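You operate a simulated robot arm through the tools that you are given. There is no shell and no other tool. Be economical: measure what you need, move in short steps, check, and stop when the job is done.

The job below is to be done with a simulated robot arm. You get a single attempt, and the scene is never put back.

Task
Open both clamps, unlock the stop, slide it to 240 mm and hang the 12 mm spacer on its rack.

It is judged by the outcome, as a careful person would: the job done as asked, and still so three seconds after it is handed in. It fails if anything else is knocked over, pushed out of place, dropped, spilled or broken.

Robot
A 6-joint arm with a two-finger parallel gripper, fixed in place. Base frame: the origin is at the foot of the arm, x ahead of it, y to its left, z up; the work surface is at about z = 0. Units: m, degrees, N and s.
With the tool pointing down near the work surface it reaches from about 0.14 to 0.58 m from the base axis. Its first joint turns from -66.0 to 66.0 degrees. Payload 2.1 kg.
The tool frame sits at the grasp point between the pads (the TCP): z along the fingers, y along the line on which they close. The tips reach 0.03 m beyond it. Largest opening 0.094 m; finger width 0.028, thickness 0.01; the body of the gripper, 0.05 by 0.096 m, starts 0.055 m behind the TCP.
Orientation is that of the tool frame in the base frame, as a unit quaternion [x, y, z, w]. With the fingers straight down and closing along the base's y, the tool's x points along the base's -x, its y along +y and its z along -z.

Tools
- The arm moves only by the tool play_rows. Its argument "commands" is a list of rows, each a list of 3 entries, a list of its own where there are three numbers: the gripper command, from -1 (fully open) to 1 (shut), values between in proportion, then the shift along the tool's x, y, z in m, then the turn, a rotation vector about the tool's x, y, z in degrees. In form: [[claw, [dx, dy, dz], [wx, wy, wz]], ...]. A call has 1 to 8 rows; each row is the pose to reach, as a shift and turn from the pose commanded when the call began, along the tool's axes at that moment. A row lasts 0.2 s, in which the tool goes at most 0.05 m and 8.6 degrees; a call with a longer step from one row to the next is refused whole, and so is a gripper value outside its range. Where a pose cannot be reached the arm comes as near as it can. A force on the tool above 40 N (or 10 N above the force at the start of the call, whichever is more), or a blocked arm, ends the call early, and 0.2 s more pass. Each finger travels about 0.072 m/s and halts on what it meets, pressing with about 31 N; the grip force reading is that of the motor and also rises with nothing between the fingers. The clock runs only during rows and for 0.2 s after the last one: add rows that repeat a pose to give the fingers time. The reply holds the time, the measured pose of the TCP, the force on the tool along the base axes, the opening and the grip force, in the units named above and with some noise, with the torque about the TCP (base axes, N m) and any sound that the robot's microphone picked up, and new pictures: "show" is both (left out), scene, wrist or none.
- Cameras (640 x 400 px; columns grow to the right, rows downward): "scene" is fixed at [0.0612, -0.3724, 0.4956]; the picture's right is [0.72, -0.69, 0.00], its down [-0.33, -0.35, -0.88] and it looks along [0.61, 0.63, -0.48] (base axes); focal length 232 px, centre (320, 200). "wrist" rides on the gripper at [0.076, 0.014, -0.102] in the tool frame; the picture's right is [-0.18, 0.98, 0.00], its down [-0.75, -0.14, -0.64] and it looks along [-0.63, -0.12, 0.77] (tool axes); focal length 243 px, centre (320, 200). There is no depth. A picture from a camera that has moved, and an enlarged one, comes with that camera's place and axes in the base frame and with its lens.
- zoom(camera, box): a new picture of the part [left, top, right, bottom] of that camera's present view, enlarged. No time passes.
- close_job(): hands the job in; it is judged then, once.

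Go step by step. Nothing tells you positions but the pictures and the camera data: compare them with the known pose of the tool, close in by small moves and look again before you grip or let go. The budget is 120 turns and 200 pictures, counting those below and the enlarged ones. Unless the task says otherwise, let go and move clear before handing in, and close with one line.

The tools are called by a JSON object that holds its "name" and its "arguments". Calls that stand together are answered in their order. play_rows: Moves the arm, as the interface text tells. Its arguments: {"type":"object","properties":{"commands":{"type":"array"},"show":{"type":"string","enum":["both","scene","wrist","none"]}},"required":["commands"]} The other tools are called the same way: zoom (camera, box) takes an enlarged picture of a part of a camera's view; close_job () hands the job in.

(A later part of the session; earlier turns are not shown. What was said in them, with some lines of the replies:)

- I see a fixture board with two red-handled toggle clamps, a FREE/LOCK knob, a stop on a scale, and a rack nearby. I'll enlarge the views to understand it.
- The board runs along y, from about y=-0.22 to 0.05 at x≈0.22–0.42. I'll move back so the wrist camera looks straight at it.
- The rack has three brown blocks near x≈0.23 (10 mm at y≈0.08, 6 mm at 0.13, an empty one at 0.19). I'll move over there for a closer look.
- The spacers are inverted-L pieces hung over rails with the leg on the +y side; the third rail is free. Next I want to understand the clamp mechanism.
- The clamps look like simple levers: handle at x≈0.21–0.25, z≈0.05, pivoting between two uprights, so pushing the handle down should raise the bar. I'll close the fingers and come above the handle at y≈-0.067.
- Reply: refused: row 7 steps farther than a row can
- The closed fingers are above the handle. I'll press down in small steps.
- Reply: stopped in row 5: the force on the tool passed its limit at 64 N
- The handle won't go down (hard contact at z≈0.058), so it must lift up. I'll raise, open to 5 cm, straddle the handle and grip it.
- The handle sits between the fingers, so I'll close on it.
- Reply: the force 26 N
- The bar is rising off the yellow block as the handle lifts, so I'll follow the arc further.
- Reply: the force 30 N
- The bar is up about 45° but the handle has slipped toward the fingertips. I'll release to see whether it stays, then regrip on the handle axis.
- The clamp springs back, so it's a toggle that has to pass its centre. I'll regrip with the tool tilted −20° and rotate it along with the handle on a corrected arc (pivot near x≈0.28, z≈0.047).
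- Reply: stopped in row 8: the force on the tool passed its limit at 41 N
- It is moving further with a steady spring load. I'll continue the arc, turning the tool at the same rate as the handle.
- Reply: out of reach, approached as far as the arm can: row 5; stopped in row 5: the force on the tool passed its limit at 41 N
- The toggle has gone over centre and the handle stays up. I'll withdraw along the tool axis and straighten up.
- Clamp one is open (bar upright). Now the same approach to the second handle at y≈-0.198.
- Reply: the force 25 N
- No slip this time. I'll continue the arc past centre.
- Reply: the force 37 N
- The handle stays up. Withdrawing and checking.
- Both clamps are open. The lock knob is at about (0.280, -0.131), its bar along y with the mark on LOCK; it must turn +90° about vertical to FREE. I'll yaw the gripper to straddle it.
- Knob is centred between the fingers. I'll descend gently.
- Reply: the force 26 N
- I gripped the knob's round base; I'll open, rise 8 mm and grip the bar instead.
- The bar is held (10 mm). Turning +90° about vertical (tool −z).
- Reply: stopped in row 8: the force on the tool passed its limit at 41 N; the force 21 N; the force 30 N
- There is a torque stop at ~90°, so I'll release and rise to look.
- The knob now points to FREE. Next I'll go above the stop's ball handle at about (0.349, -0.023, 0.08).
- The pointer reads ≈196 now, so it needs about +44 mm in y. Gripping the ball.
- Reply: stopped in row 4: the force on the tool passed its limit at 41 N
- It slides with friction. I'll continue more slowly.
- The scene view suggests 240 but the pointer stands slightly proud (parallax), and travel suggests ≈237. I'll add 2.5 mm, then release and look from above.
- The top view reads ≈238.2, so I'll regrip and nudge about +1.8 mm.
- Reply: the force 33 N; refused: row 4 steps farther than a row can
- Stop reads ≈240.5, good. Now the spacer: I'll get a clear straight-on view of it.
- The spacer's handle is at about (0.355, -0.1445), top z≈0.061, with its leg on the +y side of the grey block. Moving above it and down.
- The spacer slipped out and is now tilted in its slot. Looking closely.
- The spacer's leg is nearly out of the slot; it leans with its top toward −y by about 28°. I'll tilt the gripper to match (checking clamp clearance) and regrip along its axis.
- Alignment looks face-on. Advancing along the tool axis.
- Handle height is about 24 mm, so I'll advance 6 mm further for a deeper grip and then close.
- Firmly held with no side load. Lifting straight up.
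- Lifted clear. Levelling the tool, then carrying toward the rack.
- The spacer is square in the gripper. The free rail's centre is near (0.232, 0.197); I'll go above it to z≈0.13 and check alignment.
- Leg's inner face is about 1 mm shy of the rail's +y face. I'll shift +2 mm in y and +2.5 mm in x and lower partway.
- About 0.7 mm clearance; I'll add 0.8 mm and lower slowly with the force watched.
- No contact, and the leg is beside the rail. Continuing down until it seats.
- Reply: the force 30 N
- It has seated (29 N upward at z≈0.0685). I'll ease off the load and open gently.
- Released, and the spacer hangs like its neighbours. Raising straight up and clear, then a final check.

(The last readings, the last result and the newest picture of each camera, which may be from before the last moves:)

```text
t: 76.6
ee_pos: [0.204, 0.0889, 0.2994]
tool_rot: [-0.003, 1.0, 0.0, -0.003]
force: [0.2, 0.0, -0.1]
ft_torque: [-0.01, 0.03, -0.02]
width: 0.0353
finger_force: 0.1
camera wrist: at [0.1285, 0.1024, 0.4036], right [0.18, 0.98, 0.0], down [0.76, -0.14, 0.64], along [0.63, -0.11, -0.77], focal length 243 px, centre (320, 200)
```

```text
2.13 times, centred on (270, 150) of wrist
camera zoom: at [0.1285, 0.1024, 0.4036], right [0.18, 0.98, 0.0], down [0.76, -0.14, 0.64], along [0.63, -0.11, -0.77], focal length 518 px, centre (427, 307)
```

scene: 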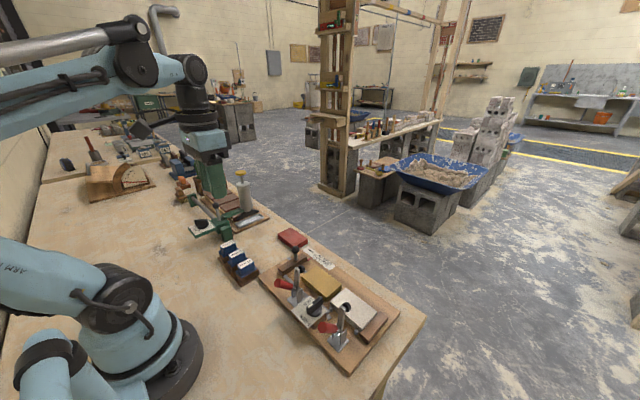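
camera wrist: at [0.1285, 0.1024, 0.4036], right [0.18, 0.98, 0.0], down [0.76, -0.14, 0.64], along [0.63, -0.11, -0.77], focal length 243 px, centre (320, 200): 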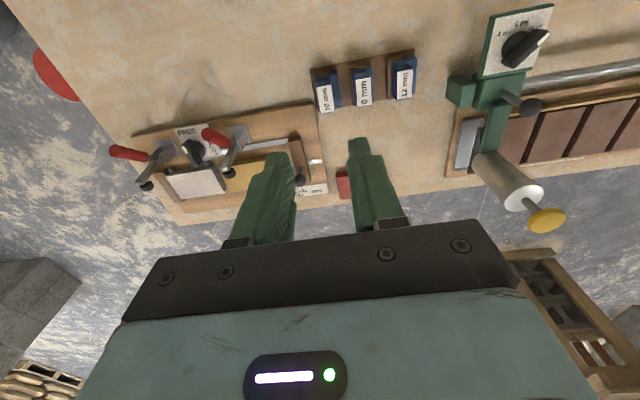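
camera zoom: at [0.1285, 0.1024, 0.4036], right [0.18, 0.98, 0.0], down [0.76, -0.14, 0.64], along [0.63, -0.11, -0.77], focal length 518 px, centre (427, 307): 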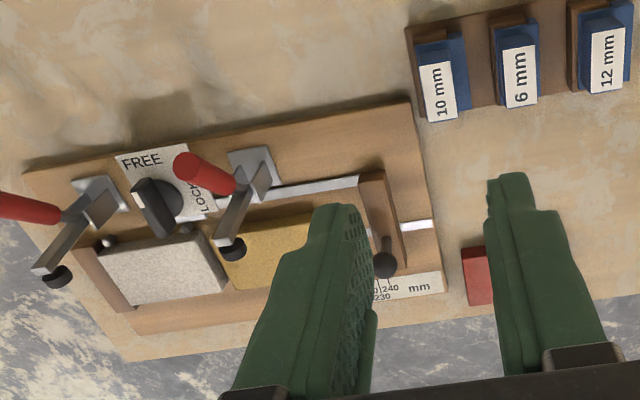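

All parts look right; I'll take one more unobstructed reading of the stop scale before handing in.

{"name": "play_rows", "arguments": {"commands": [[-1, [-0.025, -0.03, 0.02], [0, 0, 0]], [-1, [-0.05, -0.06, 0.04], [0, 0, 0]], [-1, [-0.076, -0.087, 0.06], [0, 0, 0]], [-1, [-0.076, -0.087, 0.09], [0, 0, 0]], [-1, [-0.076, -0.087, 0.09], [0, 0, 0]]], "show": "wrist"}}

{"name": "zoom", "arguments": {"camera": "wrist", "box": [300, 130, 390, 195]}}

{"name": "zoom", "arguments": {"camera": "wrist", "box": [330, 150, 370, 175]}}

```text
t: 77.8
ee_pos: [0.2797, 0.0003, 0.2091]
tool_rot: [-0.003, 1.0, 0.0, -0.002]
force: [0.8, 0.8, -0.5]
ft_torque: [0.03, 0.0, -0.01]
width: 0.094
finger_force: 0.0
camera wrist: at [0.2041, 0.0144, 0.3127], right [0.18, 0.98, 0.0], down [0.76, -0.14, 0.64], along [0.63, -0.11, -0.77], focal length 243 px, centre (320, 200)
```

wrist: 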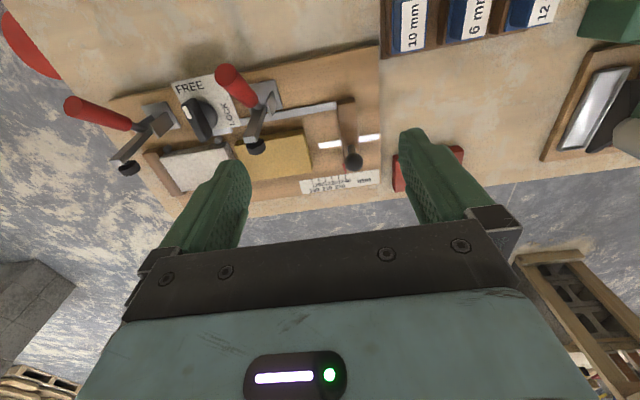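

```text
6.15 times, centred on (345, 162) of wrist
camera zoom: at [0.2041, 0.0144, 0.3127], right [0.18, 0.98, 0.0], down [0.76, -0.14, 0.64], along [0.63, -0.11, -0.77], focal length 1493 px, centre (166, 431)
```

zoom: 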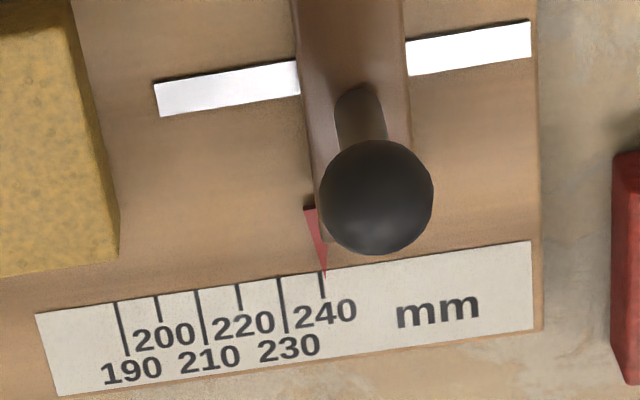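

```text
16.00 times, centred on (350, 162) of wrist
camera zoom: at [0.2041, 0.0144, 0.3127], right [0.18, 0.98, 0.0], down [0.76, -0.14, 0.64], along [0.63, -0.11, -0.77], focal length 3882 px, centre (-160, 800)
```

zoom: 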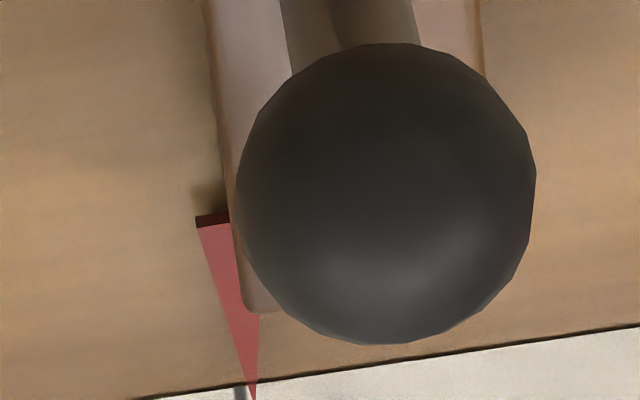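

{"name": "zoom", "arguments": {"camera": "wrist", "box": [330, 165, 362, 185]}}

```text
16.00 times, centred on (346, 175) of wrist
camera zoom: at [0.2041, 0.0144, 0.3127], right [0.18, 0.98, 0.0], down [0.76, -0.14, 0.64], along [0.63, -0.11, -0.77], focal length 3882 px, centre (-96, 600)
```

zoom: 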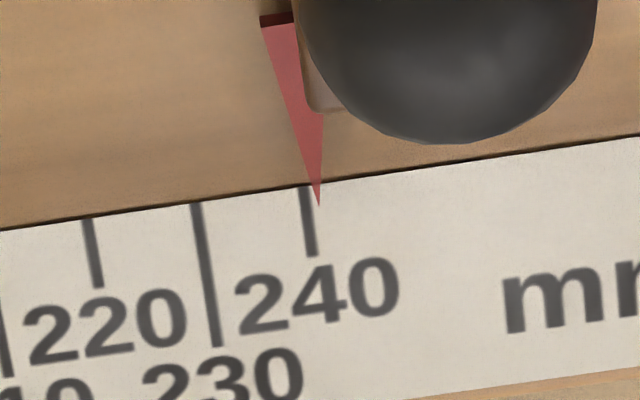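

The clean view reads ≈241, about 1 mm over. I'll regrip the ball and nudge back by ~0.9 mm.

{"name": "play_rows", "arguments": {"commands": [[0, [-0.033, 0.013, 0.02], [0, 0, 0]], [0, [-0.066, 0.026, 0.04], [0, 0, 0]], [0, [-0.066, 0.026, 0.08], [0, 0, 0]], [0, [-0.066, 0.026, 0.11], [0, 0, 0]], [0, [-0.066, 0.026, 0.1255], [0, 0, 0]], [0.5, [-0.066, 0.026, 0.1255], [0, 0, 0]], [1, [-0.066, 0.026, 0.1255], [0, 0, 0]], [1, [-0.066, 0.026, 0.1255], [0, 0, 0]]], "show": "none"}}

{"name": "zoom", "arguments": {"camera": "scene", "box": [308, 250, 332, 266]}}

```text
t: 79.6
ee_pos: [0.3444, 0.0278, 0.0832]
tool_rot: [-0.003, 1.0, -0.001, -0.004]
force: [0.8, 0.1, -14.8]
ft_torque: [-0.01, 0.15, 0.0]
width: 0.0208
finger_force: 45.0
```

```text
16.00 times, centred on (320, 258) of scene
camera zoom: at [0.0612, -0.3724, 0.4956], right [0.72, -0.69, 0.0], down [-0.33, -0.35, -0.88], along [0.61, 0.63, -0.48], focal length 3714 px, centre (320, -728)
```

zoom: 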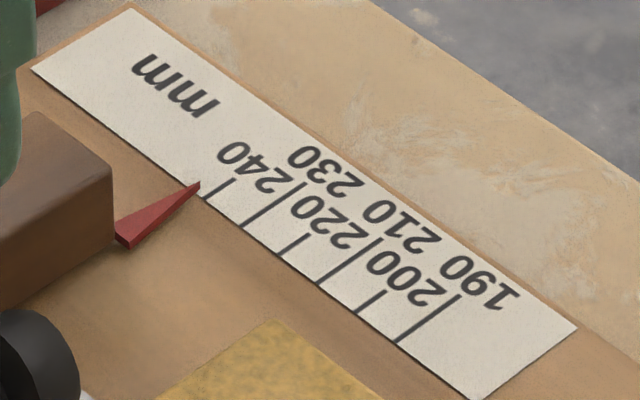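

{"name": "play_rows", "arguments": {"commands": [[1, [0, -0.0006, 0], [0, 0, 0]], [1, [0, -0.0011, 0], [0, 0, 0]], [1, [0, -0.0011, 0], [0, 0, 0]], [1, [0, -0.0011, 0], [0, 0, 0]]], "show": "none"}}

{"name": "zoom", "arguments": {"camera": "scene", "box": [308, 250, 332, 266]}}

```text
t: 80.6
ee_pos: [0.3448, 0.0272, 0.0825]
tool_rot: [-0.002, 1.0, 0.0, -0.003]
force: [-1.8, -0.4, -12.4]
ft_torque: [0.0, 0.14, 0.04]
width: 0.021
finger_force: 45.2
```

```text
16.00 times, centred on (320, 258) of scene
camera zoom: at [0.0612, -0.3724, 0.4956], right [0.72, -0.69, 0.0], down [-0.33, -0.35, -0.88], along [0.61, 0.63, -0.48], focal length 3714 px, centre (320, -728)
```

zoom: 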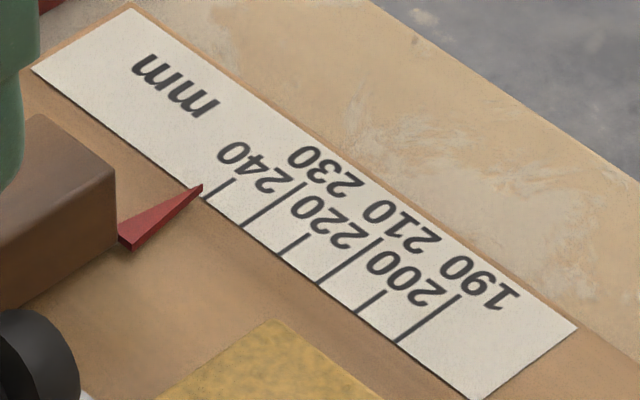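

It moved back by ≈0.8 mm. Releasing and rising clear for a last look.

{"name": "play_rows", "arguments": {"commands": [[0.5, [0, 0, 0], [0, 0, 0]], [0.0, [0, 0, 0], [0, 0, 0]], [0.0, [0, 0, -0.03], [0, 0, 0]], [-0.3, [0.02, -0.01, -0.065], [0, 0, 0]], [-0.6, [0.045, -0.02, -0.1], [0, 0, 0]], [-1, [0.066, -0.026, -0.126], [0, 0, 0]], [-1, [0.066, -0.026, -0.126], [0, 0, 0]], [-1, [0.066, -0.026, -0.126], [0, 0, 0]]], "show": "both"}}

{"name": "zoom", "arguments": {"camera": "wrist", "box": [330, 165, 362, 185]}}

{"name": "zoom", "arguments": {"camera": "scene", "box": [200, 225, 390, 365]}}

```text
t: 82.4
ee_pos: [0.2809, -0.0009, 0.2113]
tool_rot: [-0.004, 1.0, 0.001, -0.003]
force: [-0.1, -0.4, -0.6]
ft_torque: [-0.01, -0.01, -0.02]
width: 0.0939
finger_force: 0.1
camera wrist: at [0.2039, 0.0131, 0.3137], right [0.18, 0.98, 0.0], down [0.76, -0.14, 0.64], along [0.63, -0.11, -0.77], focal length 243 px, centre (320, 200)
```

scene: 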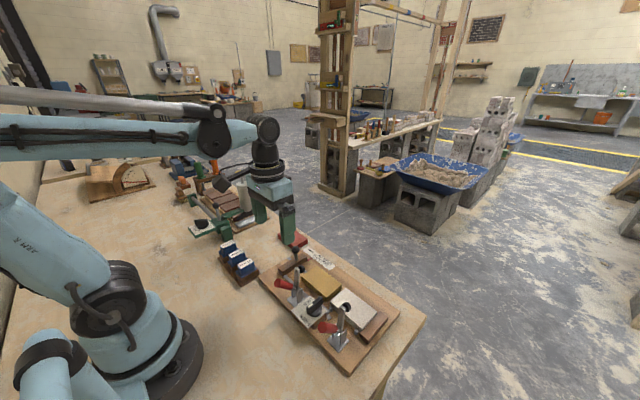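
wrist: 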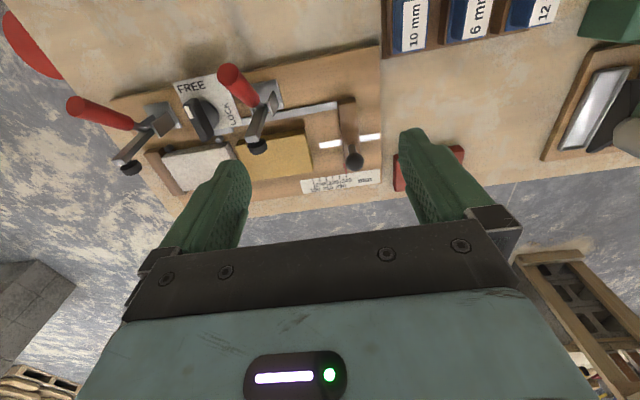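

```text
16.00 times, centred on (346, 175) of wrist
camera zoom: at [0.2039, 0.0131, 0.3137], right [0.18, 0.98, 0.0], down [0.76, -0.14, 0.64], along [0.63, -0.11, -0.77], focal length 3882 px, centre (-96, 600)
```

zoom: 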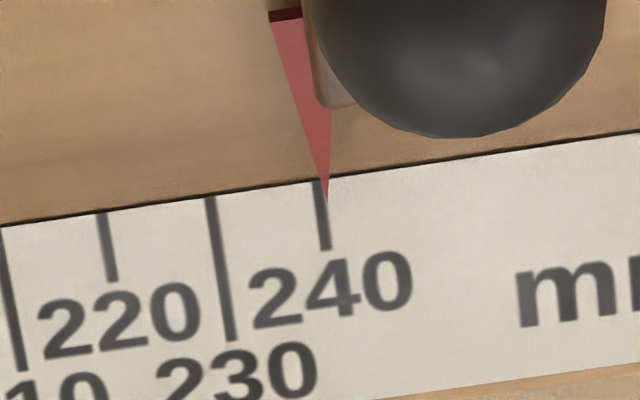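

```text
2.86 times, centred on (295, 295) of scene
camera zoom: at [0.0612, -0.3724, 0.4956], right [0.72, -0.69, 0.0], down [-0.33, -0.35, -0.88], along [0.61, 0.63, -0.48], focal length 663 px, centre (391, -71)
```

zoom: 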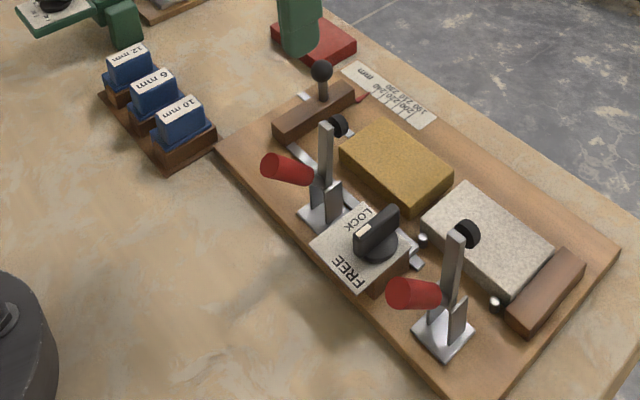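

The pointer is now on the 240 mark to within about half a millimetre. Both clamps are open, the knob is on FREE, and the spacer hangs on its rail with the arm clear, so I'm handing in.

{"name": "close_job", "arguments": {}}

```text
The job is handed in.
```

Everything asked for is done and handed in: both clamps are open, the stop is unlocked and reads 240 mm to within about 0.5 mm, and the 12 mm spacer hangs on its rack. The spacer slipped from the gripper on the first lift and tilted in its slot, but I regripped it and nothing else moved that I could see.
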